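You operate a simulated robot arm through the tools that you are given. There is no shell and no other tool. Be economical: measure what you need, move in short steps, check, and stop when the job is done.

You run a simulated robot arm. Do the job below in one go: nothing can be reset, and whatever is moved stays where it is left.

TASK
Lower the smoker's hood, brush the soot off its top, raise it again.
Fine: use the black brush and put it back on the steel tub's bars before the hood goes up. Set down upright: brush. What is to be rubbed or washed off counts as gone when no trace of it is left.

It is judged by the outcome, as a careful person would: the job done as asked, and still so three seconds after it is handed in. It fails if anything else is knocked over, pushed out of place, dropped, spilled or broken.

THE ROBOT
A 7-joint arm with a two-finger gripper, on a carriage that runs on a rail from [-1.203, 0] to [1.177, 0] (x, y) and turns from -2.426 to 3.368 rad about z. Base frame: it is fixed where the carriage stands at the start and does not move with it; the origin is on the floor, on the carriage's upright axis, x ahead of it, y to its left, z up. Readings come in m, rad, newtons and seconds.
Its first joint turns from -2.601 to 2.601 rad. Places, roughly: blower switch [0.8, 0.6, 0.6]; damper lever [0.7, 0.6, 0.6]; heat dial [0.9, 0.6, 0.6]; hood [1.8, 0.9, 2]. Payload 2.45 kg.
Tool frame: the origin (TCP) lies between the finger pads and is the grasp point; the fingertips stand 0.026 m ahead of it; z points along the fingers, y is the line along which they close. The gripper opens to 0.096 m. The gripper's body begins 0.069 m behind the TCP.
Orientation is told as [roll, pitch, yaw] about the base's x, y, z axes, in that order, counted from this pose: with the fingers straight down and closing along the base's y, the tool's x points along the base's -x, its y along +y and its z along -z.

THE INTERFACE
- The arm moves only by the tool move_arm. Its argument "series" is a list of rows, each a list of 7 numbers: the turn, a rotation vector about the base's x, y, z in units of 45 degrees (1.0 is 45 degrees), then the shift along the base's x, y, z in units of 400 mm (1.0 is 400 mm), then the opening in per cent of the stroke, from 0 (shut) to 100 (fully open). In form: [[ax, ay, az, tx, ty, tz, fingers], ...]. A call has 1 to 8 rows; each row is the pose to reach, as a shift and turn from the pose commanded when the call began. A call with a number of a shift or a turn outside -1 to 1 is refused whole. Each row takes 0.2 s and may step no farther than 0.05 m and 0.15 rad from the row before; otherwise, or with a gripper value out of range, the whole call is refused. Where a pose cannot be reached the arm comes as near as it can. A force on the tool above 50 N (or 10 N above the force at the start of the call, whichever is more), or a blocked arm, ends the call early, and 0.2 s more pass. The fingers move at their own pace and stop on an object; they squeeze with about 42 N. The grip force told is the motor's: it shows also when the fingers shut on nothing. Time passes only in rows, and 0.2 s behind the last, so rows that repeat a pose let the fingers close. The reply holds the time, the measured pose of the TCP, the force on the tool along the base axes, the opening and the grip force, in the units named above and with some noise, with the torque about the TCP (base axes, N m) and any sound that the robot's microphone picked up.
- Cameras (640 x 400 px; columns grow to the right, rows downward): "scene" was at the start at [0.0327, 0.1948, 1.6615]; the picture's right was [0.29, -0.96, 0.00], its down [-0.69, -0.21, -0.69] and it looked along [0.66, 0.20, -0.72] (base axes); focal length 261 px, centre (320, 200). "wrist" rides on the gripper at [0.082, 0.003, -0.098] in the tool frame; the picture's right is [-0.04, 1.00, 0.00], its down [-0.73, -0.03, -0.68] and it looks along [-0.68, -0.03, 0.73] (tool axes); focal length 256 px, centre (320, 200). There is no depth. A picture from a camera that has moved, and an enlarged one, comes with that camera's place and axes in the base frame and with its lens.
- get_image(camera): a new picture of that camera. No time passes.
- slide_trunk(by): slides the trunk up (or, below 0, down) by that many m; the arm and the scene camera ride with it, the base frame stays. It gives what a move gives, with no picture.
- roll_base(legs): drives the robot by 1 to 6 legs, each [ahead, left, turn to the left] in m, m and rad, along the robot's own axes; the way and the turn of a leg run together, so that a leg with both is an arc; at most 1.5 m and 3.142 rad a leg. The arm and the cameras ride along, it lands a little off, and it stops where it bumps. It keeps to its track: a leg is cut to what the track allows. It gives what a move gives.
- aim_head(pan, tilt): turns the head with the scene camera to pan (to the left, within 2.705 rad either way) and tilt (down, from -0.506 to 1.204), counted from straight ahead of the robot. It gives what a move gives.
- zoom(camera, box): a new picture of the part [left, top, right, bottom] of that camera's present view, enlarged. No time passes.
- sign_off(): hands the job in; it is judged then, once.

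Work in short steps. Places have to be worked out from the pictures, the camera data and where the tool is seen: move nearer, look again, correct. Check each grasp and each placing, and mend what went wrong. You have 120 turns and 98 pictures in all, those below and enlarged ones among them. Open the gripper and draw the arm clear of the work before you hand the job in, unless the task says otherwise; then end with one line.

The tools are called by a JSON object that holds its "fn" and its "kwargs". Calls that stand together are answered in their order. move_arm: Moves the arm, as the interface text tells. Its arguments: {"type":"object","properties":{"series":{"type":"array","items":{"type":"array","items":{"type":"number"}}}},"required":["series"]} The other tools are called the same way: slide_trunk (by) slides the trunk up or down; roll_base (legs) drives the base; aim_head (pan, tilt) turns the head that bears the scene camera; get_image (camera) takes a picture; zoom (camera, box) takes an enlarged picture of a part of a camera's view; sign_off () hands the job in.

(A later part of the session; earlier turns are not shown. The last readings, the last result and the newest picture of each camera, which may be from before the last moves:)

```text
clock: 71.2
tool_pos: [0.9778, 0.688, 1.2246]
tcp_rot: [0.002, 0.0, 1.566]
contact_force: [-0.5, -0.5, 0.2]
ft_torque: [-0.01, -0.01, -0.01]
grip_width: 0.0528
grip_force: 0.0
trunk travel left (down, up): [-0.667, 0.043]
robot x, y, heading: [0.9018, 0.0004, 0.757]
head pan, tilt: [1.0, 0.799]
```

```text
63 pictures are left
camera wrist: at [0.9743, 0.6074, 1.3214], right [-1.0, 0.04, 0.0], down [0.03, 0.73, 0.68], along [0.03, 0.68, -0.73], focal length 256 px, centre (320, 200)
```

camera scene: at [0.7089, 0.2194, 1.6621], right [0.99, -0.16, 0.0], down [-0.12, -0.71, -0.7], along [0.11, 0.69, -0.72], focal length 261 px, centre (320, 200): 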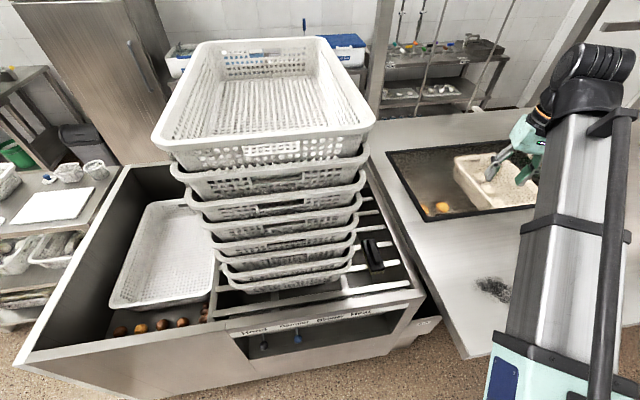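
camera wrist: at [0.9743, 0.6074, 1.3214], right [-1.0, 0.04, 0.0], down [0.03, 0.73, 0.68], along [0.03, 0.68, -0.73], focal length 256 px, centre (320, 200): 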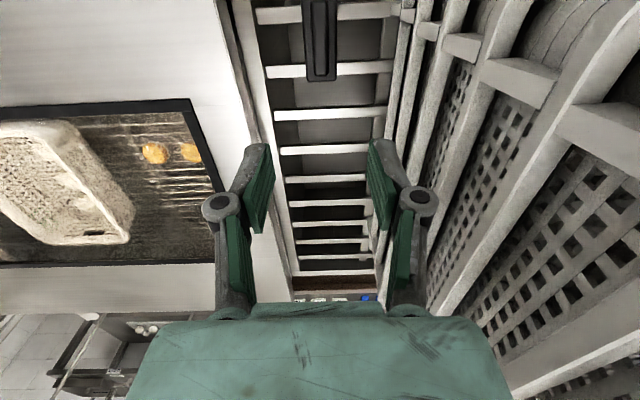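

Brush is right under the tool at x≈0.98, y≈0.70. Clearances left and right look about 5 cm. I lower the trunk by 0.28.

{"fn": "slide_trunk", "kwargs": {"by": -0.28}}

{"fn": "get_image", "kwargs": {"camera": "wrist"}}

{"fn": "aim_head", "kwargs": {"pan": 0.75, "tilt": 0.9}}

{"fn": "get_image", "kwargs": {"camera": "scene"}}

```text
clock: 74.0
tool_pos: [0.9783, 0.6886, 0.9443]
tcp_rot: [0.002, 0.0, 1.566]
contact_force: [0.6, -0.2, -0.6]
ft_torque: [0.0, 0.01, 0.01]
grip_width: 0.0528
grip_force: 0.2
trunk travel left (down, up): [-0.387, 0.323]
robot x, y, heading: [0.9024, -0.0001, 0.751]
head pan, tilt: [1.0, 0.799]
```

```text
62 pictures are left
camera wrist: at [0.9747, 0.6073, 1.0416], right [-1.0, 0.04, 0.0], down [0.03, 0.73, 0.68], along [0.03, 0.68, -0.73], focal length 256 px, centre (320, 200)
```

wrist: 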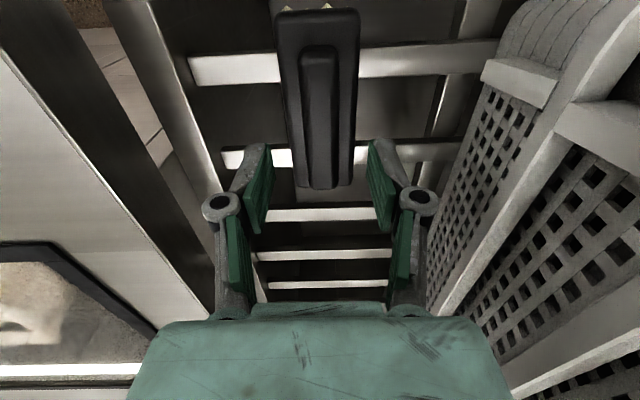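

```text
clock: 74.8
tool_pos: [0.9782, 0.6881, 0.9442]
tcp_rot: [0.001, -0.001, 1.565]
contact_force: [0.6, 0.5, 0.9]
ft_torque: [0.01, 0.0, -0.03]
grip_width: 0.053
grip_force: 0.1
trunk travel left (down, up): [-0.387, 0.323]
robot x, y, heading: [0.9009, -0.0009, 0.756]
head pan, tilt: [0.75, 0.901]
```

```text
61 pictures are left
camera scene: at [0.7597, 0.1697, 1.3742], right [1.0, -0.06, 0.0], down [-0.05, -0.78, -0.62], along [0.04, 0.62, -0.78], focal length 261 px, centre (320, 200)
```

scene: 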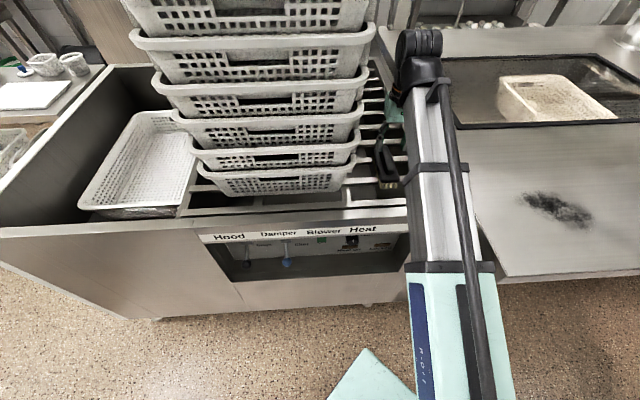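

Need the brush height more precisely; I zoom the scene view at the gripper and brush.

{"fn": "zoom", "kwargs": {"camera": "scene", "box": [340, 80, 440, 210]}}

```text
3.08 times, centred on (390, 145) of scene
camera zoom: at [0.7597, 0.1697, 1.3742], right [1.0, -0.06, 0.0], down [-0.05, -0.78, -0.62], along [0.04, 0.62, -0.78], focal length 804 px, centre (105, 369)
```

zoom: 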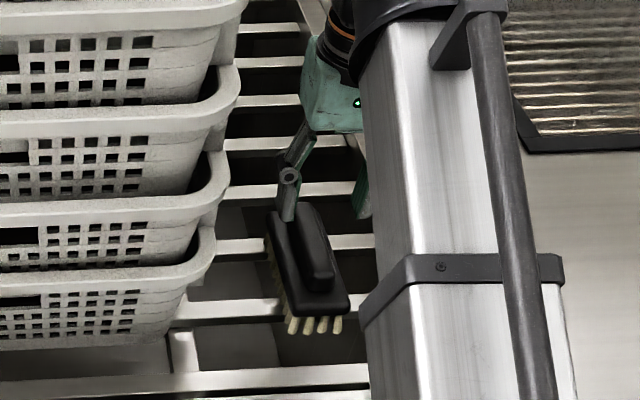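

Ridge top z≈0.875, from y 0.645 to 0.743, block top ≈0.85. I descend to TCP z≈0.883 at y 0.694.

{"fn": "move_arm", "kwargs": {"series": [[0, 0, 0, 0, 0.01, -0.06, 55], [0, 0, 0, 0, 0.015, -0.11, 55], [0, 0, 0, 0, 0.015, -0.14, 55], [0, 0, 0, 0, 0.015, -0.152, 55]]}}

{"fn": "get_image", "kwargs": {"camera": "wrist"}}

{"fn": "zoom", "kwargs": {"camera": "scene", "box": [340, 80, 440, 210]}}

```text
clock: 75.8
tool_pos: [0.9779, 0.6945, 0.8845]
tcp_rot: [0.001, -0.001, 1.566]
contact_force: [-1.0, -0.5, 0.3]
ft_torque: [-0.02, 0.01, 0.03]
grip_width: 0.0529
grip_force: 0.2
trunk travel left (down, up): [-0.387, 0.323]
robot x, y, heading: [0.9007, -0.0004, 0.757]
head pan, tilt: [0.75, 0.901]
```

```text
59 pictures are left
camera wrist: at [0.9746, 0.6134, 0.9808], right [-1.0, 0.04, 0.0], down [0.03, 0.73, 0.68], along [0.03, 0.68, -0.73], focal length 256 px, centre (320, 200)
```

wrist: 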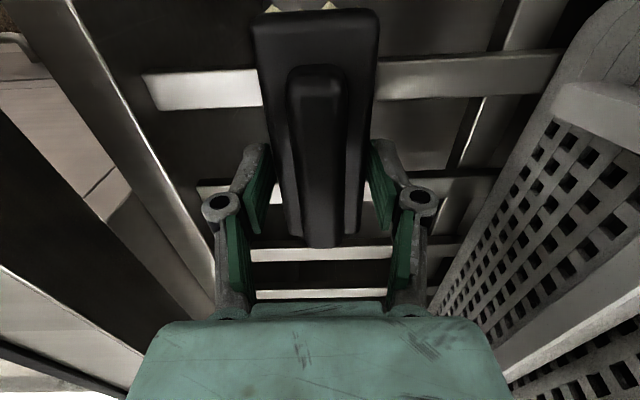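

```text
3.08 times, centred on (390, 145) of scene
camera zoom: at [0.7597, 0.1696, 1.3742], right [1.0, -0.06, 0.0], down [-0.05, -0.78, -0.62], along [0.04, 0.62, -0.78], focal length 804 px, centre (105, 369)
```

zoom: 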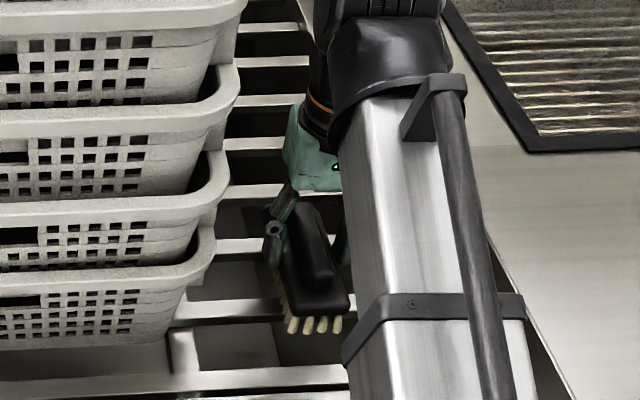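

The fingers straddle the ridge with no contact. I close.

{"fn": "move_arm", "kwargs": {"series": [[0, 0, 0, 0, 0, 0, 0], [0, 0, 0, 0, 0, 0, 0], [0, 0, 0, 0, 0, 0, 0]]}}

{"fn": "get_image", "kwargs": {"camera": "wrist"}}

```text
clock: 76.6
tool_pos: [0.9767, 0.6931, 0.8833]
tcp_rot: [0.002, 0.0, 1.566]
contact_force: [-0.8, -0.9, 0.9]
ft_torque: [-0.01, -0.04, 0.0]
grip_width: 0.0511
grip_force: 42.5
trunk travel left (down, up): [-0.387, 0.323]
robot x, y, heading: [0.9021, -0.0012, 0.757]
head pan, tilt: [0.75, 0.901]
```

```text
57 pictures are left
camera wrist: at [0.9746, 0.6134, 0.9809], right [-1.0, 0.04, 0.0], down [0.03, 0.73, 0.68], along [0.03, 0.68, -0.73], focal length 256 px, centre (320, 200)
```

wrist: 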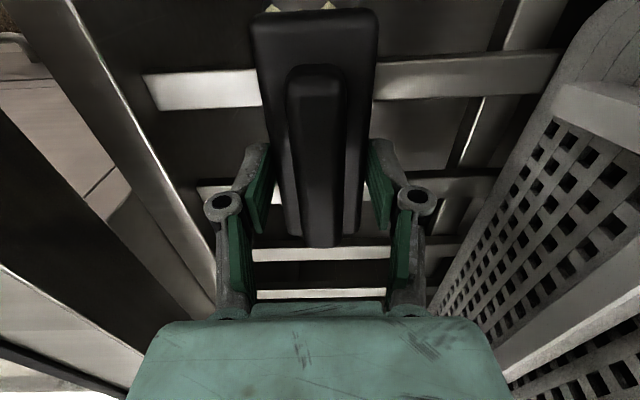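

Gripped on the block (51 mm). Place pose noted: TCP (0.977, 0.694, 0.884), yaw 1.566. I lift straight up with the trunk.

{"fn": "slide_trunk", "kwargs": {"by": 0.25}}

{"fn": "get_image", "kwargs": {"camera": "wrist"}}

```text
clock: 79.1
tool_pos: [0.9776, 0.6943, 1.1333]
tcp_rot: [0.001, 0.001, 1.566]
contact_force: [1.2, -0.4, -1.2]
ft_torque: [0.01, -0.02, -0.03]
grip_width: 0.0513
grip_force: 41.8
trunk travel left (down, up): [-0.637, 0.073]
robot x, y, heading: [0.9011, 0.0002, 0.756]
head pan, tilt: [0.75, 0.901]
```

```text
56 pictures are left
camera wrist: at [0.9747, 0.6136, 1.2307], right [-1.0, 0.04, 0.0], down [0.03, 0.73, 0.68], along [0.03, 0.68, -0.73], focal length 256 px, centre (320, 200)
```

wrist: 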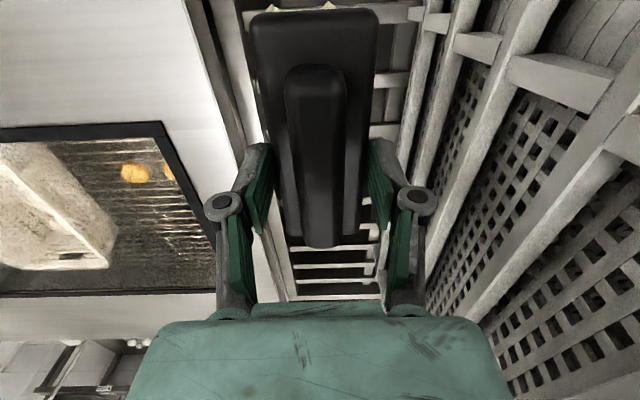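

Brush is firmly held. I turn right 0.45 rad, bringing it above the hood near the soot, and look.

{"fn": "roll_base", "kwargs": {"legs": [[0, 0, -0.45]]}}

{"fn": "aim_head", "kwargs": {"pan": 0.3, "tilt": 0.9}}

{"fn": "get_image", "kwargs": {"camera": "scene"}}

{"fn": "get_image", "kwargs": {"camera": "wrist"}}

```text
clock: 80.8
tool_pos: [1.2692, 0.5942, 1.1342]
tcp_rot: [0.0, 0.001, 1.119]
contact_force: [-0.1, -0.7, -1.4]
ft_torque: [0.02, 0.03, 0.01]
grip_width: 0.0513
grip_force: 41.8
trunk travel left (down, up): [-0.637, 0.073]
robot x, y, heading: [0.9083, -0.0012, 0.309]
head pan, tilt: [0.75, 0.901]
```

```text
clock: 81.7
tool_pos: [1.269, 0.5935, 1.1338]
tcp_rot: [0.002, 0.0, 1.121]
contact_force: [0.1, -0.2, -1.0]
ft_torque: [0.01, -0.02, 0.04]
grip_width: 0.0511
grip_force: 42.0
trunk travel left (down, up): [-0.637, 0.073]
robot x, y, heading: [0.9048, 0.0025, 0.31]
head pan, tilt: [0.3, 0.901]
```

```text
55 pictures are left
camera scene: at [0.8714, 0.193, 1.6241], right [0.57, -0.82, 0.0], down [-0.64, -0.45, -0.62], along [0.51, 0.36, -0.78], focal length 261 px, centre (320, 200)
```

scene: 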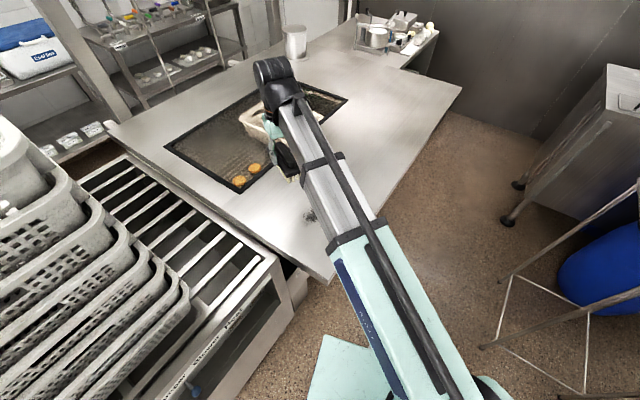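

```text
54 pictures are left
camera wrist: at [1.2316, 0.5229, 1.2308], right [-0.88, 0.47, 0.0], down [0.35, 0.65, 0.68], along [0.32, 0.6, -0.73], focal length 256 px, centre (320, 200)
```

wrist: 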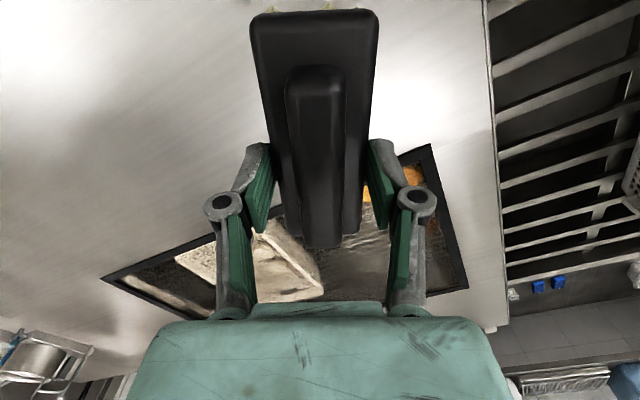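

Hood top is about z 0.93; soot centre at (1.285, 0.47), about 0.14×0.10 m. I back the robot a little for better reach, then square the brush and shift over the soot's left end.

{"fn": "roll_base", "kwargs": {"legs": [[-0.0857, 0.027, 0]]}}

{"fn": "move_arm", "kwargs": {"series": [[0, 0, 0.1, 0.01, -0.06, 0, 0], [0, 0, 0.2, 0.02, -0.12, 0, 0], [0, 0, 0.3, 0.03, -0.18, 0, 0], [0, 0, 0.4, 0.04, -0.24, 0, 0], [0, 0, 0.5, 0.05, -0.3, 0, 0], [0, 0, 0.57, 0.05, -0.31, 0, 0]]}}

{"fn": "get_image", "kwargs": {"camera": "wrist"}}

```text
clock: 82.8
tool_pos: [1.1803, 0.5941, 1.1351]
tcp_rot: [0.002, -0.002, 1.12]
contact_force: [0.0, 1.2, -0.8]
ft_torque: [-0.03, -0.04, 0.01]
grip_width: 0.051
grip_force: 41.8
trunk travel left (down, up): [-0.637, 0.073]
robot x, y, heading: [0.8136, 0.0007, 0.309]
head pan, tilt: [0.3, 0.901]
```

```text
clock: 84.2
tool_pos: [1.2023, 0.4685, 1.1345]
tcp_rot: [0.002, 0.0, 1.569]
contact_force: [0.7, 0.1, -1.8]
ft_torque: [0.01, 0.02, -0.03]
grip_width: 0.0514
grip_force: 42.1
trunk travel left (down, up): [-0.637, 0.073]
robot x, y, heading: [0.8138, 0.001, 0.313]
head pan, tilt: [0.3, 0.901]
```

```text
53 pictures are left
camera wrist: at [1.198, 0.3884, 1.2312], right [-1.0, 0.04, 0.0], down [0.03, 0.73, 0.68], along [0.03, 0.68, -0.73], focal length 256 px, centre (320, 200)
```

wrist: 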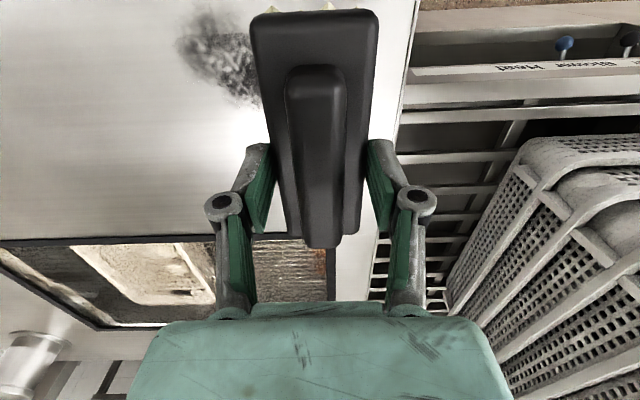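

Soot confirmed between x 1.21–1.35, y 0.41–0.52. I lower the trunk 0.10, then feel for contact with the arm.

{"fn": "slide_trunk", "kwargs": {"by": -0.1}}

{"fn": "move_arm", "kwargs": {"series": [[0, 0, 0, 0, 0, -0.03, 0], [0, 0, 0, 0, 0, -0.05, 0], [0, 0, 0, 0, 0, -0.06, 0], [0, 0, 0, 0, 0, -0.07, 0]]}}

```text
clock: 85.6
tool_pos: [1.2013, 0.4695, 1.0356]
tcp_rot: [0.002, 0.0, 1.568]
contact_force: [-0.7, 0.1, -1.1]
ft_torque: [0.0, 0.0, -0.01]
grip_width: 0.0511
grip_force: 42.3
trunk travel left (down, up): [-0.537, 0.173]
robot x, y, heading: [0.8122, 0.0018, 0.309]
head pan, tilt: [0.3, 0.901]
```

```text
clock: 86.6
tool_pos: [1.2017, 0.4702, 1.006]
tcp_rot: [0.0, 0.0, 1.568]
contact_force: [0.3, 0.0, -1.6]
ft_torque: [-0.01, 0.01, 0.02]
grip_width: 0.0512
grip_force: 41.7
trunk travel left (down, up): [-0.537, 0.173]
robot x, y, heading: [0.8177, -0.0, 0.309]
head pan, tilt: [0.3, 0.901]
```

No contact yet at z 1.006; I go on in 4 mm steps, and look from the scene camera.

{"fn": "move_arm", "kwargs": {"series": [[0, 0, 0, 0, 0, -0.01, 0], [0, 0, 0, 0, 0, -0.02, 0], [0, 0, 0, 0, 0, -0.03, 0], [0, 0, 0, 0, 0, -0.04, 0]]}}

{"fn": "zoom", "kwargs": {"camera": "scene", "box": [230, 100, 430, 290]}}

```text
clock: 87.6
tool_pos: [1.2018, 0.4694, 0.9899]
tcp_rot: [0.002, 0.001, 1.567]
contact_force: [0.1, -0.3, -1.8]
ft_torque: [-0.02, 0.02, 0.0]
grip_width: 0.0514
grip_force: 42.2
trunk travel left (down, up): [-0.537, 0.173]
robot x, y, heading: [0.8178, -0.0018, 0.311]
head pan, tilt: [0.3, 0.901]
```

```text
2.11 times, centred on (330, 195) of scene
camera zoom: at [0.7824, 0.1929, 1.5241], right [0.57, -0.82, 0.0], down [-0.64, -0.45, -0.62], along [0.51, 0.36, -0.78], focal length 550 px, centre (299, 210)
```

zoom: 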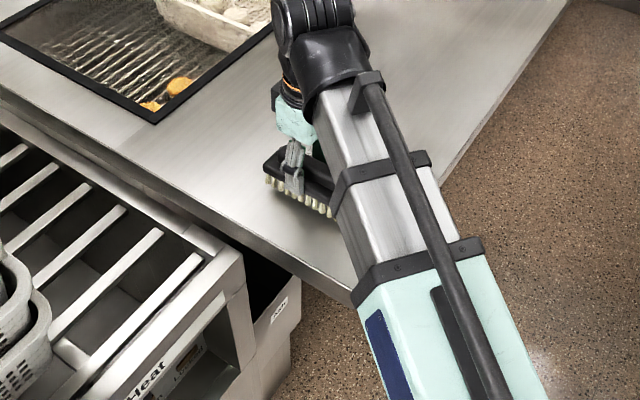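

Very close to the plate. A few more small steps down.

{"fn": "move_arm", "kwargs": {"series": [[0, 0, 0, 0, 0, -0.008, 0], [0, 0, 0, 0, 0, -0.015, 0]]}}

{"fn": "move_arm", "kwargs": {"series": [[0, 0, 0, 0, 0, -0.006, 0], [0, 0, 0, 0, 0, -0.012, 0]]}}

{"fn": "move_arm", "kwargs": {"series": [[0, 0, 0, 0, 0, -0.006, 0], [0, 0, 0, 0, 0, -0.012, 0]]}}

```text
clock: 88.2
tool_pos: [1.2005, 0.4682, 0.9852]
tcp_rot: [0.002, 0.001, 1.567]
contact_force: [0.8, -1.0, -1.7]
ft_torque: [0.04, 0.01, -0.01]
grip_width: 0.0513
grip_force: 42.3
trunk travel left (down, up): [-0.537, 0.173]
robot x, y, heading: [0.8143, -0.0007, 0.303]
head pan, tilt: [0.3, 0.901]
```

```text
clock: 88.8
tool_pos: [1.2016, 0.4684, 0.9794]
tcp_rot: [0.003, 0.0, 1.567]
contact_force: [1.0, -0.3, -1.6]
ft_torque: [-0.02, 0.01, -0.01]
grip_width: 0.0512
grip_force: 41.9
trunk travel left (down, up): [-0.537, 0.173]
robot x, y, heading: [0.8159, 0.0002, 0.307]
head pan, tilt: [0.3, 0.901]
```

```text
clock: 89.4
tool_pos: [1.2008, 0.4689, 0.9756]
tcp_rot: [0.0, 0.0, 1.568]
contact_force: [1.5, 1.8, 12.8]
ft_torque: [-0.59, 0.07, 0.03]
grip_width: 0.0516
grip_force: 42.4
trunk travel left (down, up): [-0.537, 0.173]
robot x, y, heading: [0.8127, -0.0006, 0.305]
head pan, tilt: [0.3, 0.901]
```

Contact at z≈0.976 with ~14 N. I stroke along +x across the soot and back.

{"fn": "move_arm", "kwargs": {"series": [[0, 0, 0, 0.08, 0, 0, 0], [0, 0, 0, 0.16, 0, 0, 0], [0, 0, 0, 0.24, 0, 0, 0], [0, 0, 0, 0.32, 0, 0, 0], [0, 0, 0, 0.4, 0, 0, 0], [0, 0, 0, 0.46, 0, 0, 0]]}}

{"fn": "get_image", "kwargs": {"camera": "wrist"}}

```text
clock: 90.8
tool_pos: [1.3862, 0.4688, 0.9745]
tcp_rot: [-0.001, 0.0, 1.57]
contact_force: [-3.8, 0.1, 21.9]
ft_torque: [-0.17, 0.46, -0.05]
grip_width: 0.0513
grip_force: 41.8
trunk travel left (down, up): [-0.537, 0.173]
robot x, y, heading: [0.8136, -0.0006, 0.309]
head pan, tilt: [0.3, 0.901]
```

```text
51 pictures are left
camera wrist: at [1.382, 0.3876, 1.0727], right [-1.0, 0.04, 0.0], down [0.03, 0.73, 0.68], along [0.03, 0.68, -0.73], focal length 256 px, centre (320, 200)
```

wrist: 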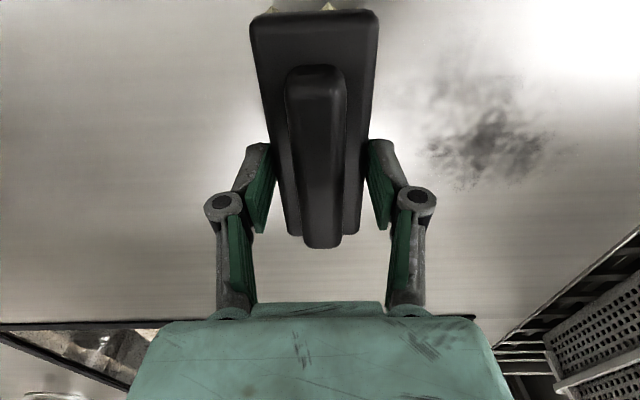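

The soot has faded; strokes work. I do back-and-forth strokes, slightly shifting y.

{"fn": "move_arm", "kwargs": {"series": [[0, 0, 0, -0.09, 0, 0, 0], [0, 0, 0, -0.18, 0, 0, 0], [0, 0, 0, -0.27, 0, 0, 0], [0, 0, 0, -0.36, 0, 0, 0], [0, 0, 0, -0.45, 0, 0, 0], [0, 0, 0, -0.36, 0.02, 0, 0], [0, 0, 0, -0.27, 0.02, 0, 0], [0, 0, 0, -0.18, 0.02, 0, 0]]}}

{"fn": "move_arm", "kwargs": {"series": [[0, 0, 0, 0.09, 0, 0, 0], [0, 0, 0, 0.16, 0, 0, 0], [0, 0, 0, 0.07, -0.05, 0, 0], [0, 0, 0, -0.02, -0.06, 0, 0], [0, 0, 0, -0.11, -0.06, 0, 0], [0, 0, 0, -0.2, -0.06, 0, 0], [0, 0, 0, -0.28, -0.06, 0, 0]]}}

{"fn": "get_image", "kwargs": {"camera": "wrist"}}

```text
clock: 92.6
tool_pos: [1.3127, 0.4756, 0.9749]
tcp_rot: [0.0, 0.0, 1.568]
contact_force: [-1.6, -1.1, 16.1]
ft_torque: [-0.1, 0.51, -0.03]
grip_width: 0.0515
grip_force: 41.9
trunk travel left (down, up): [-0.537, 0.173]
robot x, y, heading: [0.8146, -0.0026, 0.306]
head pan, tilt: [0.3, 0.901]
```

```text
clock: 94.2
tool_pos: [1.2, 0.4529, 0.9752]
tcp_rot: [0.001, -0.001, 1.569]
contact_force: [1.0, -2.0, 16.7]
ft_torque: [-0.01, -0.17, -0.03]
grip_width: 0.0512
grip_force: 42.1
trunk travel left (down, up): [-0.537, 0.173]
robot x, y, heading: [0.8136, -0.0043, 0.313]
head pan, tilt: [0.3, 0.901]
```

```text
50 pictures are left
camera wrist: at [1.196, 0.372, 1.0715], right [-1.0, 0.04, 0.0], down [0.03, 0.73, 0.68], along [0.03, 0.68, -0.73], focal length 256 px, centre (320, 200)
```

wrist: 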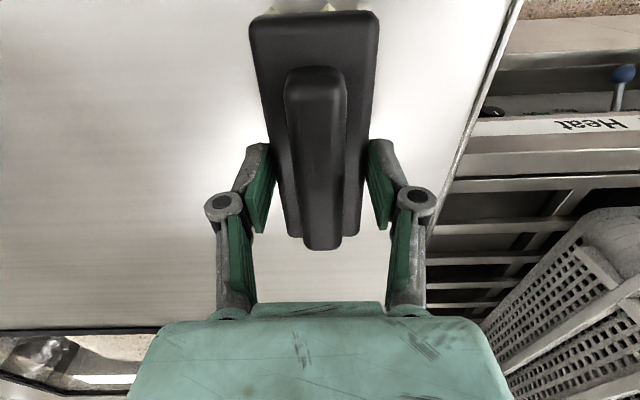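

The visible area looks clean. I do one more pair of strokes at y≈0.50 and 0.43 for the fringes, then lift and inspect.

{"fn": "move_arm", "kwargs": {"series": [[0, 0, 0, 0.05, 0.1, 0, 0], [0, 0, 0, 0.15, 0.11, 0, 0], [0, 0, 0, 0.25, 0.11, 0, 0], [0, 0, 0, 0.35, 0.11, 0, 0], [0, 0, 0, 0.45, 0.11, 0, 0], [0, 0, 0, 0.45, 0.0, 0, 0], [0, 0, 0, 0.44, -0.06, 0, 0]]}}

{"fn": "move_arm", "kwargs": {"series": [[0, 0, 0, -0.1, 0, 0, 0], [0, 0, 0, -0.2, 0, 0, 0], [0, 0, 0, -0.3, 0, 0, 0], [0, 0, 0, -0.4, 0, 0, 0], [0, 0, 0, -0.4, 0, 0.08, 0], [0, 0, 0, -0.4, 0, 0.18, 0], [0, 0, 0, -0.4, 0, 0.28, 0]]}}

{"fn": "get_image", "kwargs": {"camera": "wrist"}}

{"fn": "get_image", "kwargs": {"camera": "scene"}}

```text
clock: 95.8
tool_pos: [1.3763, 0.4282, 0.9749]
tcp_rot: [0.003, 0.0, 1.567]
contact_force: [0.0, -1.2, 11.0]
ft_torque: [0.67, 0.04, 0.02]
grip_width: 0.0514
grip_force: 42.3
trunk travel left (down, up): [-0.537, 0.173]
robot x, y, heading: [0.8162, 0.0003, 0.309]
head pan, tilt: [0.3, 0.901]
```

```text
clock: 97.4
tool_pos: [1.2196, 0.4332, 1.0778]
tcp_rot: [-0.005, -0.006, 1.568]
contact_force: [-0.7, -0.3, -1.0]
ft_torque: [0.01, 0.04, 0.02]
grip_width: 0.0512
grip_force: 41.9
out of reach, approached as far as the arm can: row 7
trunk travel left (down, up): [-0.537, 0.173]
robot x, y, heading: [0.8118, 0.0023, 0.304]
head pan, tilt: [0.3, 0.901]
```

```text
49 pictures are left
camera wrist: at [1.2156, 0.3519, 1.174], right [-1.0, 0.04, 0.0], down [0.03, 0.73, 0.68], along [0.03, 0.68, -0.73], focal length 256 px, centre (320, 200)
```

wrist: 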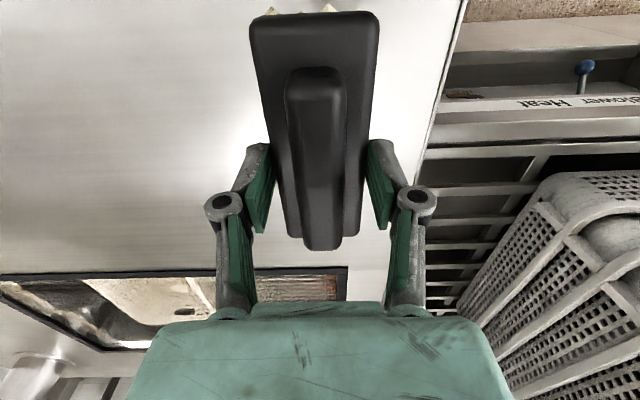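

```text
48 pictures are left
camera scene: at [0.7827, 0.1932, 1.524], right [0.57, -0.82, 0.0], down [-0.64, -0.45, -0.62], along [0.51, 0.36, -0.78], focal length 261 px, centre (320, 200)
```

scene: 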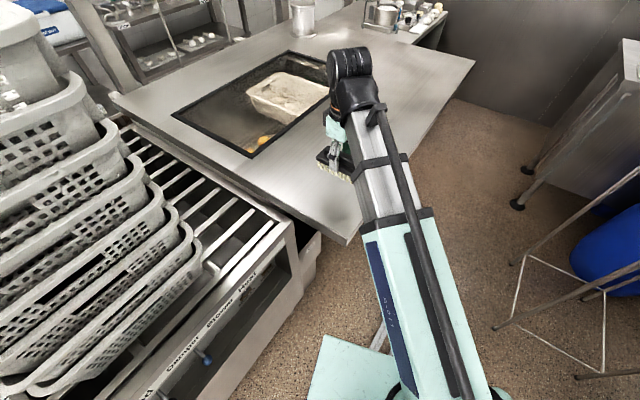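

Hood looks clean from both views. I raise the trunk and return the arm to the earlier carry pose, then inspect the whole hood top.

{"fn": "slide_trunk", "kwargs": {"by": 0.1}}

{"fn": "move_arm", "kwargs": {"series": [[0, 0, -0.1, -0.016, 0.07, -0.02, 0], [0, 0, -0.2, -0.032, 0.14, -0.04, 0], [0, 0, -0.3, -0.05, 0.21, -0.06, 0], [0, 0, -0.4, -0.065, 0.28, -0.08, 0], [0, 0, -0.5, -0.08, 0.35, -0.1, 0], [0, 0, -0.57, -0.098, 0.402, -0.108, 0]]}}

{"fn": "get_image", "kwargs": {"camera": "scene"}}

```text
clock: 98.7
tool_pos: [1.2184, 0.4327, 1.1768]
tcp_rot: [-0.004, -0.007, 1.567]
contact_force: [0.0, 0.8, -2.5]
ft_torque: [-0.03, 0.04, 0.0]
grip_width: 0.0513
grip_force: 42.0
trunk travel left (down, up): [-0.637, 0.073]
robot x, y, heading: [0.8153, -0.0007, 0.311]
head pan, tilt: [0.3, 0.901]
```

```text
clock: 100.1
tool_pos: [1.1804, 0.5941, 1.1337]
tcp_rot: [-0.003, -0.006, 1.117]
contact_force: [0.3, 0.9, -2.0]
ft_torque: [-0.04, -0.02, -0.02]
grip_width: 0.0513
grip_force: 42.6
trunk travel left (down, up): [-0.637, 0.073]
robot x, y, heading: [0.8167, 0.0017, 0.311]
head pan, tilt: [0.3, 0.901]
```

```text
47 pictures are left
camera scene: at [0.7824, 0.1931, 1.6241], right [0.57, -0.82, 0.0], down [-0.64, -0.45, -0.62], along [0.51, 0.36, -0.78], focal length 261 px, centre (320, 200)
```

scene: 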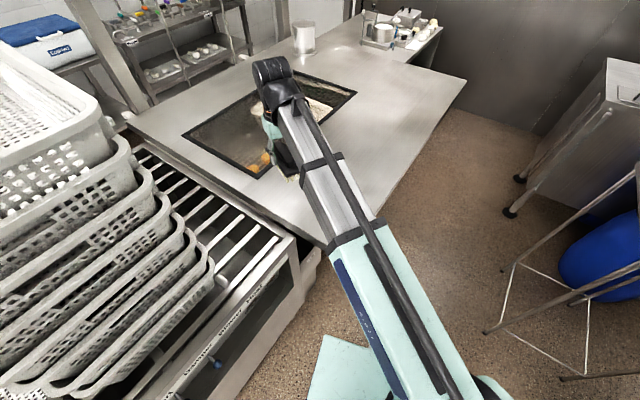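

The soot spot is hidden behind the arm from here. I drive to x≈0.902 and turn left towards the brush's place, then look at the spot.

{"fn": "roll_base", "kwargs": {"legs": [[0.081, -0.026, 0], [0, 0, 0.36]]}}

{"fn": "aim_head", "kwargs": {"pan": -0.3, "tilt": 0.9}}

{"fn": "get_image", "kwargs": {"camera": "scene"}}

{"fn": "get_image", "kwargs": {"camera": "wrist"}}

```text
clock: 102.3
tool_pos: [1.0324, 0.6836, 1.1346]
tcp_rot: [-0.004, -0.005, 1.481]
contact_force: [-0.2, -0.1, -1.2]
ft_torque: [-0.05, -0.01, -0.02]
grip_width: 0.0515
grip_force: 42.1
trunk travel left (down, up): [-0.637, 0.073]
robot x, y, heading: [0.9013, 0.0029, 0.671]
head pan, tilt: [0.3, 0.901]
```

```text
clock: 103.3
tool_pos: [1.0322, 0.6844, 1.1344]
tcp_rot: [-0.004, -0.004, 1.481]
contact_force: [0.1, 0.5, -1.7]
ft_torque: [-0.04, -0.02, -0.02]
grip_width: 0.0515
grip_force: 41.9
trunk travel left (down, up): [-0.637, 0.073]
robot x, y, heading: [0.901, 0.0026, 0.67]
head pan, tilt: [-0.3, 0.901]
```

```text
46 pictures are left
camera scene: at [0.8298, 0.1342, 1.6241], right [0.36, -0.93, 0.0], down [-0.73, -0.28, -0.62], along [0.58, 0.22, -0.78], focal length 261 px, centre (320, 200)
```

scene: 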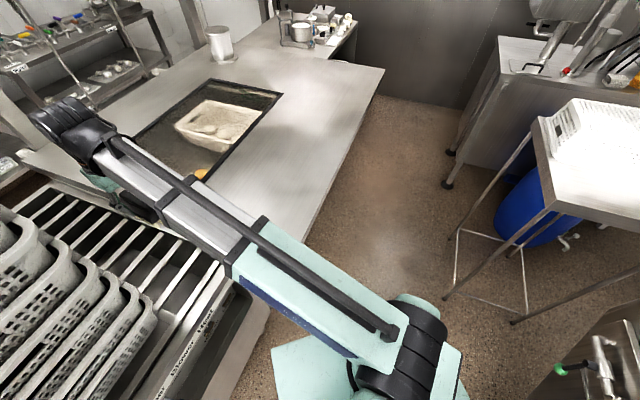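

```text
45 pictures are left
camera wrist: at [1.0209, 0.604, 1.231], right [-0.99, 0.13, 0.0], down [0.09, 0.72, 0.68], along [0.09, 0.68, -0.73], focal length 256 px, centre (320, 200)
```

wrist: 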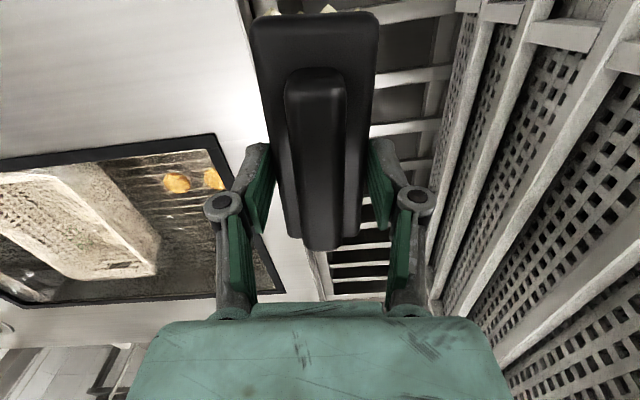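

Zooming at the brushed spot, around pixel (276,200).

{"fn": "zoom", "kwargs": {"camera": "scene", "box": [200, 130, 360, 230]}}

```text
4.00 times, centred on (280, 180) of scene
camera zoom: at [0.8298, 0.1342, 1.6241], right [0.36, -0.93, 0.0], down [-0.73, -0.28, -0.62], along [0.58, 0.22, -0.78], focal length 1045 px, centre (480, 280)
```

zoom: 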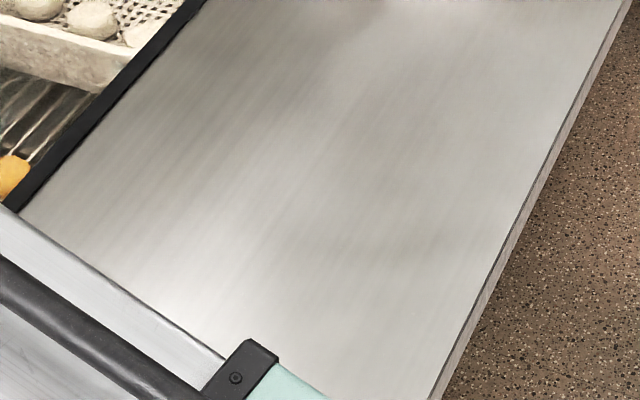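

It looks clean, with only a faint tint that may be reflection. To be sure, I shift the robot 0.2 m along x and look from another viewpoint.

{"fn": "roll_base", "kwargs": {"legs": [[0.157, -0.124, 0]]}}

{"fn": "aim_head", "kwargs": {"pan": -0.3, "tilt": 1.1}}

{"fn": "get_image", "kwargs": {"camera": "scene"}}

```text
clock: 104.9
tool_pos: [1.2335, 0.6846, 1.135]
tcp_rot: [-0.003, -0.006, 1.483]
contact_force: [-0.2, -1.4, -1.0]
ft_torque: [-0.03, 0.0, 0.01]
grip_width: 0.0514
grip_force: 42.3
trunk travel left (down, up): [-0.637, 0.073]
robot x, y, heading: [1.0973, 0.0018, 0.671]
head pan, tilt: [-0.3, 0.901]
```

```text
clock: 105.6
tool_pos: [1.234, 0.6833, 1.135]
tcp_rot: [-0.004, -0.005, 1.482]
contact_force: [-0.2, 0.4, -1.0]
ft_torque: [0.02, 0.02, 0.02]
grip_width: 0.0513
grip_force: 42.1
trunk travel left (down, up): [-0.637, 0.073]
robot x, y, heading: [1.1024, 0.0014, 0.672]
head pan, tilt: [-0.3, 1.1]
```

```text
43 pictures are left
camera scene: at [1.0199, 0.1297, 1.6103], right [0.36, -0.93, 0.0], down [-0.83, -0.32, -0.45], along [0.42, 0.16, -0.89], focal length 261 px, centre (320, 200)
```

scene: 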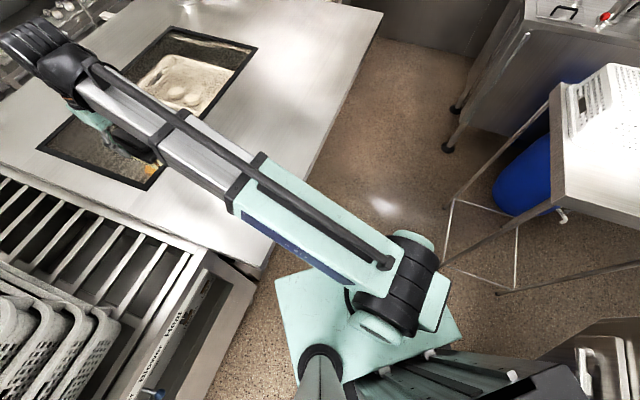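

The arm hides the spot here. I'll go back and set down the brush, then inspect with the arm away. Driving back to x≈0.902.

{"fn": "roll_base", "kwargs": {"legs": [[-0.157, 0.124, 0], [0, 0, 0.083]]}}

{"fn": "get_image", "kwargs": {"camera": "wrist"}}

```text
clock: 107.7
tool_pos: [0.9774, 0.6929, 1.1347]
tcp_rot: [-0.004, -0.004, 1.564]
contact_force: [0.0, -0.3, -0.9]
ft_torque: [0.01, -0.01, 0.01]
grip_width: 0.0516
grip_force: 42.1
trunk travel left (down, up): [-0.637, 0.073]
robot x, y, heading: [0.8983, 0.0014, 0.754]
head pan, tilt: [-0.3, 1.1]
```

```text
42 pictures are left
camera wrist: at [0.9733, 0.612, 1.2309], right [-1.0, 0.05, 0.0], down [0.03, 0.73, 0.68], along [0.03, 0.68, -0.73], focal length 256 px, centre (320, 200)
```

wrist: 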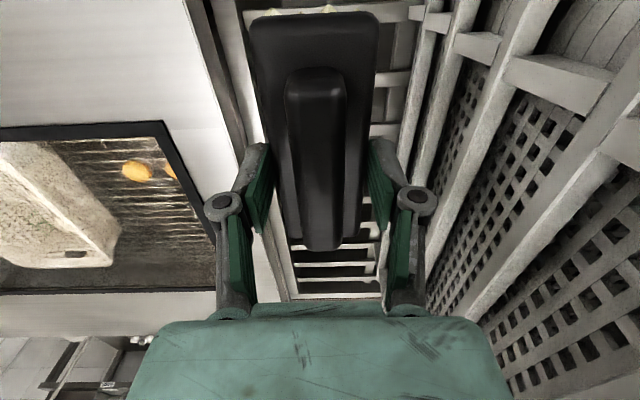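

The TCP is exactly above the brush's old place. Before lowering, one scene view of the spot from here with the arm further left.

{"fn": "aim_head", "kwargs": {"pan": -0.1, "tilt": 0.8}}

{"fn": "zoom", "kwargs": {"camera": "scene", "box": [240, 80, 440, 230]}}

```text
clock: 108.5
tool_pos: [0.978, 0.6937, 1.1337]
tcp_rot: [-0.004, -0.005, 1.561]
contact_force: [-1.0, -0.1, -2.1]
ft_torque: [-0.01, 0.0, 0.0]
grip_width: 0.0511
grip_force: 41.9
trunk travel left (down, up): [-0.637, 0.073]
robot x, y, heading: [0.8999, -0.0035, 0.752]
head pan, tilt: [-0.099, 0.799]
```

```text
2.67 times, centred on (340, 155) of scene
camera zoom: at [0.818, 0.1438, 1.632], right [0.61, -0.79, 0.0], down [-0.57, -0.44, -0.7], along [0.55, 0.42, -0.72], focal length 696 px, centre (267, 320)
```

zoom: 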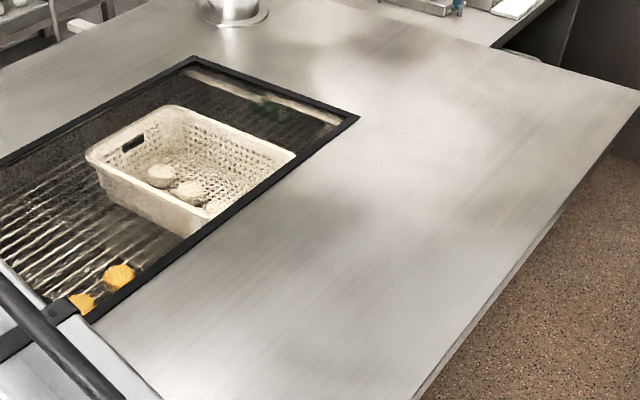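

The spot (≈(288,383) in this zoom) is clean. Now I lower the brush with the trunk, leaving the last millimetres to the arm.

{"fn": "slide_trunk", "kwargs": {"by": -0.24}}

{"fn": "move_arm", "kwargs": {"series": [[0, 0, 0, 0, 0, -0.01, 0], [0, 0, 0, 0, 0, -0.02, 0]]}}

{"fn": "get_image", "kwargs": {"camera": "wrist"}}

```text
clock: 111.0
tool_pos: [0.9775, 0.6926, 0.8941]
tcp_rot: [-0.002, -0.005, 1.564]
contact_force: [-0.7, -0.4, -1.2]
ft_torque: [-0.03, -0.01, 0.01]
grip_width: 0.0514
grip_force: 41.7
trunk travel left (down, up): [-0.397, 0.313]
robot x, y, heading: [0.9013, 0.0013, 0.755]
head pan, tilt: [-0.099, 0.799]
```

```text
clock: 111.6
tool_pos: [0.9774, 0.6934, 0.8855]
tcp_rot: [-0.002, -0.008, 1.565]
contact_force: [-0.1, -0.3, -1.8]
ft_torque: [0.02, 0.0, 0.0]
grip_width: 0.0513
grip_force: 42.1
trunk travel left (down, up): [-0.397, 0.313]
robot x, y, heading: [0.902, 0.002, 0.753]
head pan, tilt: [-0.099, 0.799]
```

```text
40 pictures are left
camera wrist: at [0.9734, 0.6118, 0.983], right [-1.0, 0.05, 0.0], down [0.03, 0.73, 0.68], along [0.03, 0.68, -0.73], focal length 256 px, centre (320, 200)
```

wrist: 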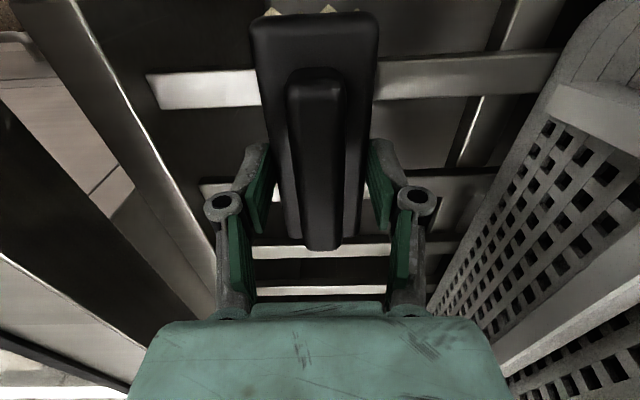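

Almost there, no contact yet. I go down in 1–2 mm steps to feel the bars.

{"fn": "move_arm", "kwargs": {"series": [[0, 0, 0, 0, 0, -0.006, 0], [0, 0, 0, 0, 0, -0.01, 0]]}}

```text
clock: 112.2
tool_pos: [0.978, 0.6929, 0.8833]
tcp_rot: [-0.003, -0.007, 1.563]
contact_force: [-0.2, 0.0, 3.2]
ft_torque: [-0.17, 0.07, 0.01]
grip_width: 0.0513
grip_force: 42.2
trunk travel left (down, up): [-0.397, 0.313]
robot x, y, heading: [0.9024, -0.0003, 0.751]
head pan, tilt: [-0.099, 0.799]
```

The brush touches the bars (≈5 N). I open a little (to about 60 mm) and rise.

{"fn": "move_arm", "kwargs": {"series": [[0, 0, 0, 0, 0, 0, 58], [0, 0, 0, 0, 0, 0, 64], [0, 0, 0, 0, 0, 0.0, 64], [0, 0, 0, 0, 0, 0.05, 64], [0, 0, 0, 0, 0, 0.1, 64], [0, 0, 0, 0, 0, 0.16, 64]]}}

{"fn": "get_image", "kwargs": {"camera": "wrist"}}

```text
clock: 113.6
tool_pos: [0.9772, 0.6932, 0.9462]
tcp_rot: [-0.002, -0.006, 1.563]
contact_force: [0.7, 0.9, -0.2]
ft_torque: [-0.01, 0.02, 0.0]
grip_width: 0.0615
grip_force: 0.0
trunk travel left (down, up): [-0.397, 0.313]
robot x, y, heading: [0.8989, -0.0006, 0.753]
head pan, tilt: [-0.099, 0.799]
```

```text
39 pictures are left
camera wrist: at [0.9726, 0.6117, 1.0432], right [-1.0, 0.05, 0.0], down [0.03, 0.73, 0.68], along [0.03, 0.68, -0.73], focal length 256 px, centre (320, 200)
```

wrist: 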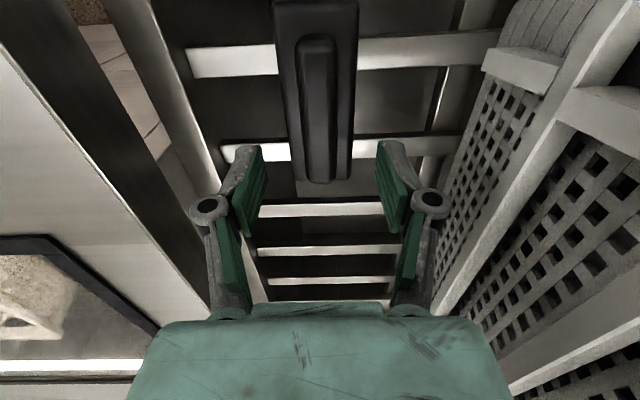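

The brush stands bristles-down on the bars as before. I raise the trunk, swing right over the hood, and look at the tub and hood before going back to the lever.

{"fn": "slide_trunk", "kwargs": {"by": 0.3}}

{"fn": "roll_base", "kwargs": {"legs": [[0, 0, -1.5]]}}

{"fn": "aim_head", "kwargs": {"pan": 1.6, "tilt": 0.75}}

{"fn": "get_image", "kwargs": {"camera": "scene"}}

```text
clock: 116.6
tool_pos: [0.9771, 0.692, 1.2472]
tcp_rot: [-0.004, -0.005, 1.565]
contact_force: [0.4, -0.3, 0.0]
ft_torque: [0.04, 0.02, 0.04]
grip_width: 0.0615
grip_force: 0.0
trunk travel left (down, up): [-0.697, 0.013]
robot x, y, heading: [0.8998, 0.0003, 0.758]
head pan, tilt: [-0.099, 0.799]
```

```text
clock: 120.6
tool_pos: [1.5985, -0.009, 1.2465]
tcp_rot: [-0.004, -0.004, 0.089]
contact_force: [-0.5, -0.2, -0.6]
ft_torque: [0.0, 0.01, 0.03]
grip_width: 0.0614
grip_force: 0.0
trunk travel left (down, up): [-0.697, 0.013]
robot x, y, heading: [0.9039, 0.002, -0.719]
head pan, tilt: [-0.099, 0.799]
```

```text
clock: 122.3
tool_pos: [1.5983, -0.0089, 1.2477]
tcp_rot: [-0.004, -0.006, 0.09]
contact_force: [-0.5, 0.9, 0.3]
ft_torque: [0.01, 0.02, 0.01]
grip_width: 0.0612
grip_force: 0.0
trunk travel left (down, up): [-0.697, 0.013]
robot x, y, heading: [0.903, 0.0013, -0.718]
head pan, tilt: [1.6, 0.75]
```

```text
38 pictures are left
camera scene: at [1.0346, 0.2224, 1.6961], right [0.77, -0.64, 0.0], down [-0.44, -0.52, -0.73], along [0.47, 0.56, -0.68], focal length 261 px, centre (320, 200)
```

scene: 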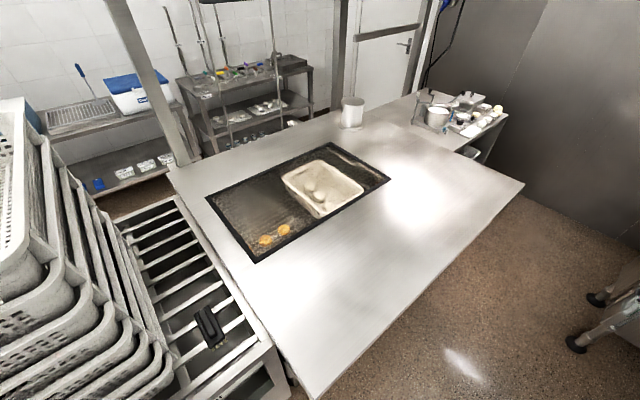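

The hood is clean here and the brush is back in place. One zoom on the brushed area to be sure.

{"fn": "zoom", "kwargs": {"camera": "scene", "box": [250, 220, 410, 390]}}

{"fn": "roll_base", "kwargs": {"legs": [[-0.678, -0.593, 0]]}}

```text
2.35 times, centred on (330, 305) of scene
camera zoom: at [1.0346, 0.2224, 1.6961], right [0.77, -0.64, 0.0], down [-0.44, -0.52, -0.73], along [0.47, 0.56, -0.68], focal length 614 px, centre (296, -47)
```

zoom: 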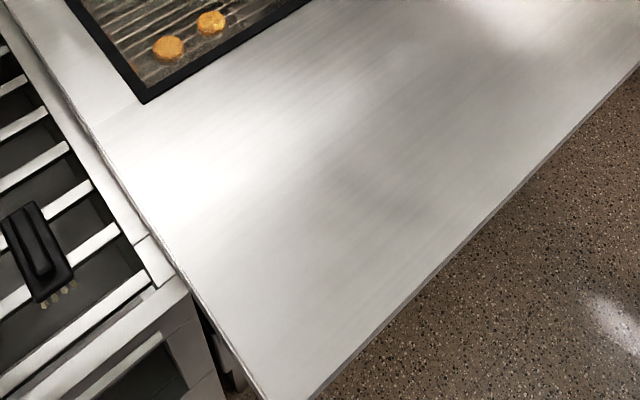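

```text
clock: 127.1
tool_pos: [0.6952, -0.0042, 1.2468]
tcp_rot: [-0.005, -0.004, 0.095]
contact_force: [-0.3, 0.5, -0.1]
ft_torque: [0.0, 0.0, -0.01]
grip_width: 0.0612
grip_force: 0.1
trunk travel left (down, up): [-0.697, 0.013]
robot x, y, heading: [-0.0001, 0.0005, -0.718]
head pan, tilt: [1.6, 0.75]
```

Area looks clean, but a faint tint remains somewhere near (1.35, 0.43); I aim the head there from here for a strongly enlarged check.

{"fn": "aim_head", "kwargs": {"pan": 0.95, "tilt": 0.57}}

{"fn": "zoom", "kwargs": {"camera": "scene", "box": [260, 160, 380, 235]}}

```text
clock: 128.1
tool_pos: [0.6966, -0.0023, 1.2465]
tcp_rot: [-0.002, -0.005, 0.097]
contact_force: [-0.1, -0.7, -0.1]
ft_torque: [0.05, 0.03, -0.04]
grip_width: 0.0614
grip_force: 0.0
trunk travel left (down, up): [-0.697, 0.013]
robot x, y, heading: [-0.0032, 0.0026, -0.72]
head pan, tilt: [0.949, 0.571]
```

```text
5.33 times, centred on (320, 198) of scene
camera zoom: at [0.1639, 0.18, 1.7116], right [0.23, -0.97, 0.0], down [-0.53, -0.13, -0.84], along [0.82, 0.2, -0.54], focal length 1393 px, centre (320, 213)
```

zoom: 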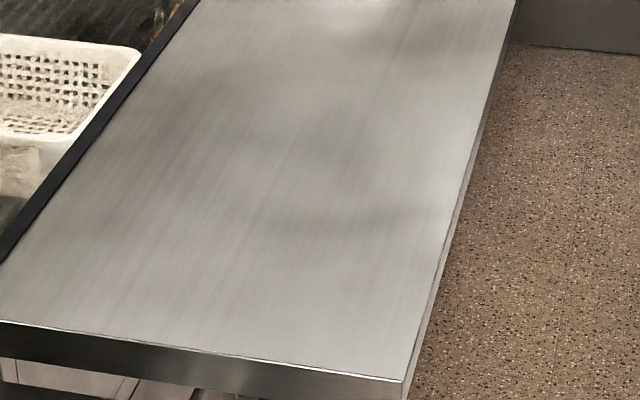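

No speckle remains, just smooth reflections: clean. Now I prepare the wrist to grip the hood lever's ball: yaw by +0.72 rad here in free space.

{"fn": "move_arm", "kwargs": {"series": [[0, 0, 0.16, 0, 0, 0, 62], [0, 0, 0.32, 0, 0, 0, 62], [0, 0, 0.48, 0, 0, 0, 62], [0, 0, 0.64, 0, 0, 0, 62], [0, 0, 0.8, 0, 0, 0, 62], [0, 0, 0.92, 0, 0, 0, 62]]}}

{"fn": "move_arm", "kwargs": {"series": [[0.12, -0.11, 0, -0.03, -0.03, 0.02, 62], [0.24, -0.22, 0, -0.06, -0.06, 0.04, 62], [0.36, -0.33, 0, -0.09, -0.09, 0.06, 62], [0.48, -0.44, 0, -0.12, -0.12, 0.08, 62], [0.6, -0.55, 0, -0.14, -0.14, 0.1, 62], [0.72, -0.66, 0, -0.15, -0.15, 0.12, 62]]}}

```text
clock: 129.5
tool_pos: [0.6939, -0.0033, 1.2467]
tcp_rot: [-0.002, -0.005, 0.82]
contact_force: [-0.2, 0.5, -0.2]
ft_torque: [0.0, -0.02, -0.01]
grip_width: 0.0595
grip_force: 0.1
trunk travel left (down, up): [-0.697, 0.013]
robot x, y, heading: [-0.0001, -0.0008, -0.716]
head pan, tilt: [0.949, 0.571]
```

```text
clock: 130.9
tool_pos: [0.6351, -0.0627, 1.2952]
tcp_rot: [0.007, -0.777, 0.816]
contact_force: [0.7, 0.7, 0.2]
ft_torque: [0.03, -0.01, 0.03]
grip_width: 0.0597
grip_force: 0.1
trunk travel left (down, up): [-0.697, 0.013]
robot x, y, heading: [-0.0031, -0.0002, -0.721]
head pan, tilt: [0.949, 0.571]
```

The tool is tilted 45° forward. I lower the trunk by 0.66 m here in free space, then turn left by 0.755 to face the recess (TCP then at y≈0.39, clear of the front).

{"fn": "slide_trunk", "kwargs": {"by": -0.4}}

{"fn": "slide_trunk", "kwargs": {"by": -0.26}}

{"fn": "roll_base", "kwargs": {"legs": [[0, 0, 0.75]]}}

{"fn": "get_image", "kwargs": {"camera": "wrist"}}

```text
clock: 134.8
tool_pos: [0.6351, -0.0635, 0.8952]
tcp_rot: [0.007, -0.773, 0.815]
contact_force: [-0.3, -0.4, -0.4]
ft_torque: [0.01, 0.04, -0.02]
grip_width: 0.0595
grip_force: 0.0
trunk travel left (down, up): [-0.297, 0.413]
robot x, y, heading: [0.0011, -0.0003, -0.72]
head pan, tilt: [0.949, 0.571]
```

```text
clock: 137.4
tool_pos: [0.6353, -0.0626, 0.6348]
tcp_rot: [0.007, -0.773, 0.815]
contact_force: [-0.1, -0.1, -0.3]
ft_torque: [0.0, 0.02, -0.02]
grip_width: 0.0593
grip_force: 0.0
trunk travel left (down, up): [-0.037, 0.673]
robot x, y, heading: [0.0006, 0.0001, -0.718]
head pan, tilt: [0.949, 0.571]
```

```text
clock: 139.8
tool_pos: [0.5057, 0.3917, 0.635]
tcp_rot: [0.008, -0.772, 1.573]
contact_force: [0.0, -0.2, 0.4]
ft_torque: [0.0, 0.01, 0.0]
grip_width: 0.0594
grip_force: 0.1
trunk travel left (down, up): [-0.037, 0.673]
robot x, y, heading: [-0.0014, 0.0016, 0.041]
head pan, tilt: [0.949, 0.571]
```

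```text
35 pictures are left
camera wrist: at [0.5017, 0.2662, 0.6467], right [-1.0, 0.02, 0.03], down [0.03, 0.05, 1.0], along [0.02, 1.0, -0.05], focal length 256 px, centre (320, 200)
```

wrist: 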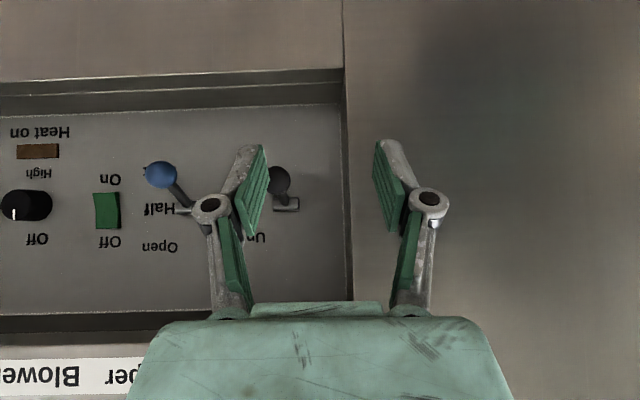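

Ball now at about (0.546, 0.52, 0.61). I move to a pre-grasp point back along the tool axis, then look.

{"fn": "move_arm", "kwargs": {"series": [[0, 0, 0, 0.05, 0.06, 0.06, 62], [0, 0, 0, 0.1, 0.1375, 0.115, 62]]}}

{"fn": "get_image", "kwargs": {"camera": "wrist"}}

```text
clock: 140.4
tool_pos: [0.5439, 0.4472, 0.6807]
tcp_rot: [0.008, -0.773, 1.574]
contact_force: [0.3, -0.4, 0.4]
ft_torque: [0.01, 0.01, 0.03]
grip_width: 0.0596
grip_force: 0.0
trunk travel left (down, up): [-0.037, 0.673]
robot x, y, heading: [-0.0006, -0.0012, 0.044]
head pan, tilt: [0.949, 0.571]
```

```text
34 pictures are left
camera wrist: at [0.5418, 0.3209, 0.6929], right [-1.0, 0.02, 0.03], down [0.03, 0.05, 1.0], along [0.02, 1.0, -0.05], focal length 256 px, centre (320, 200)
```

wrist: 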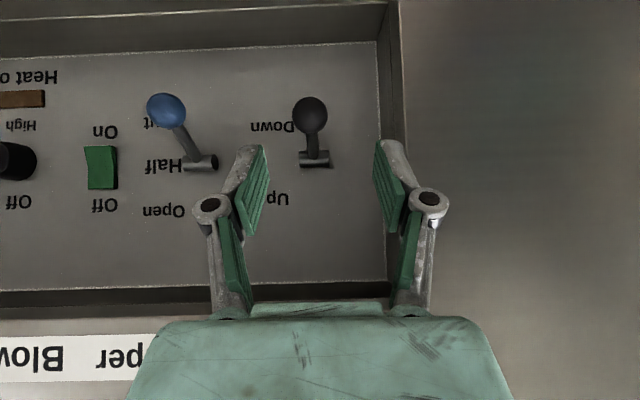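

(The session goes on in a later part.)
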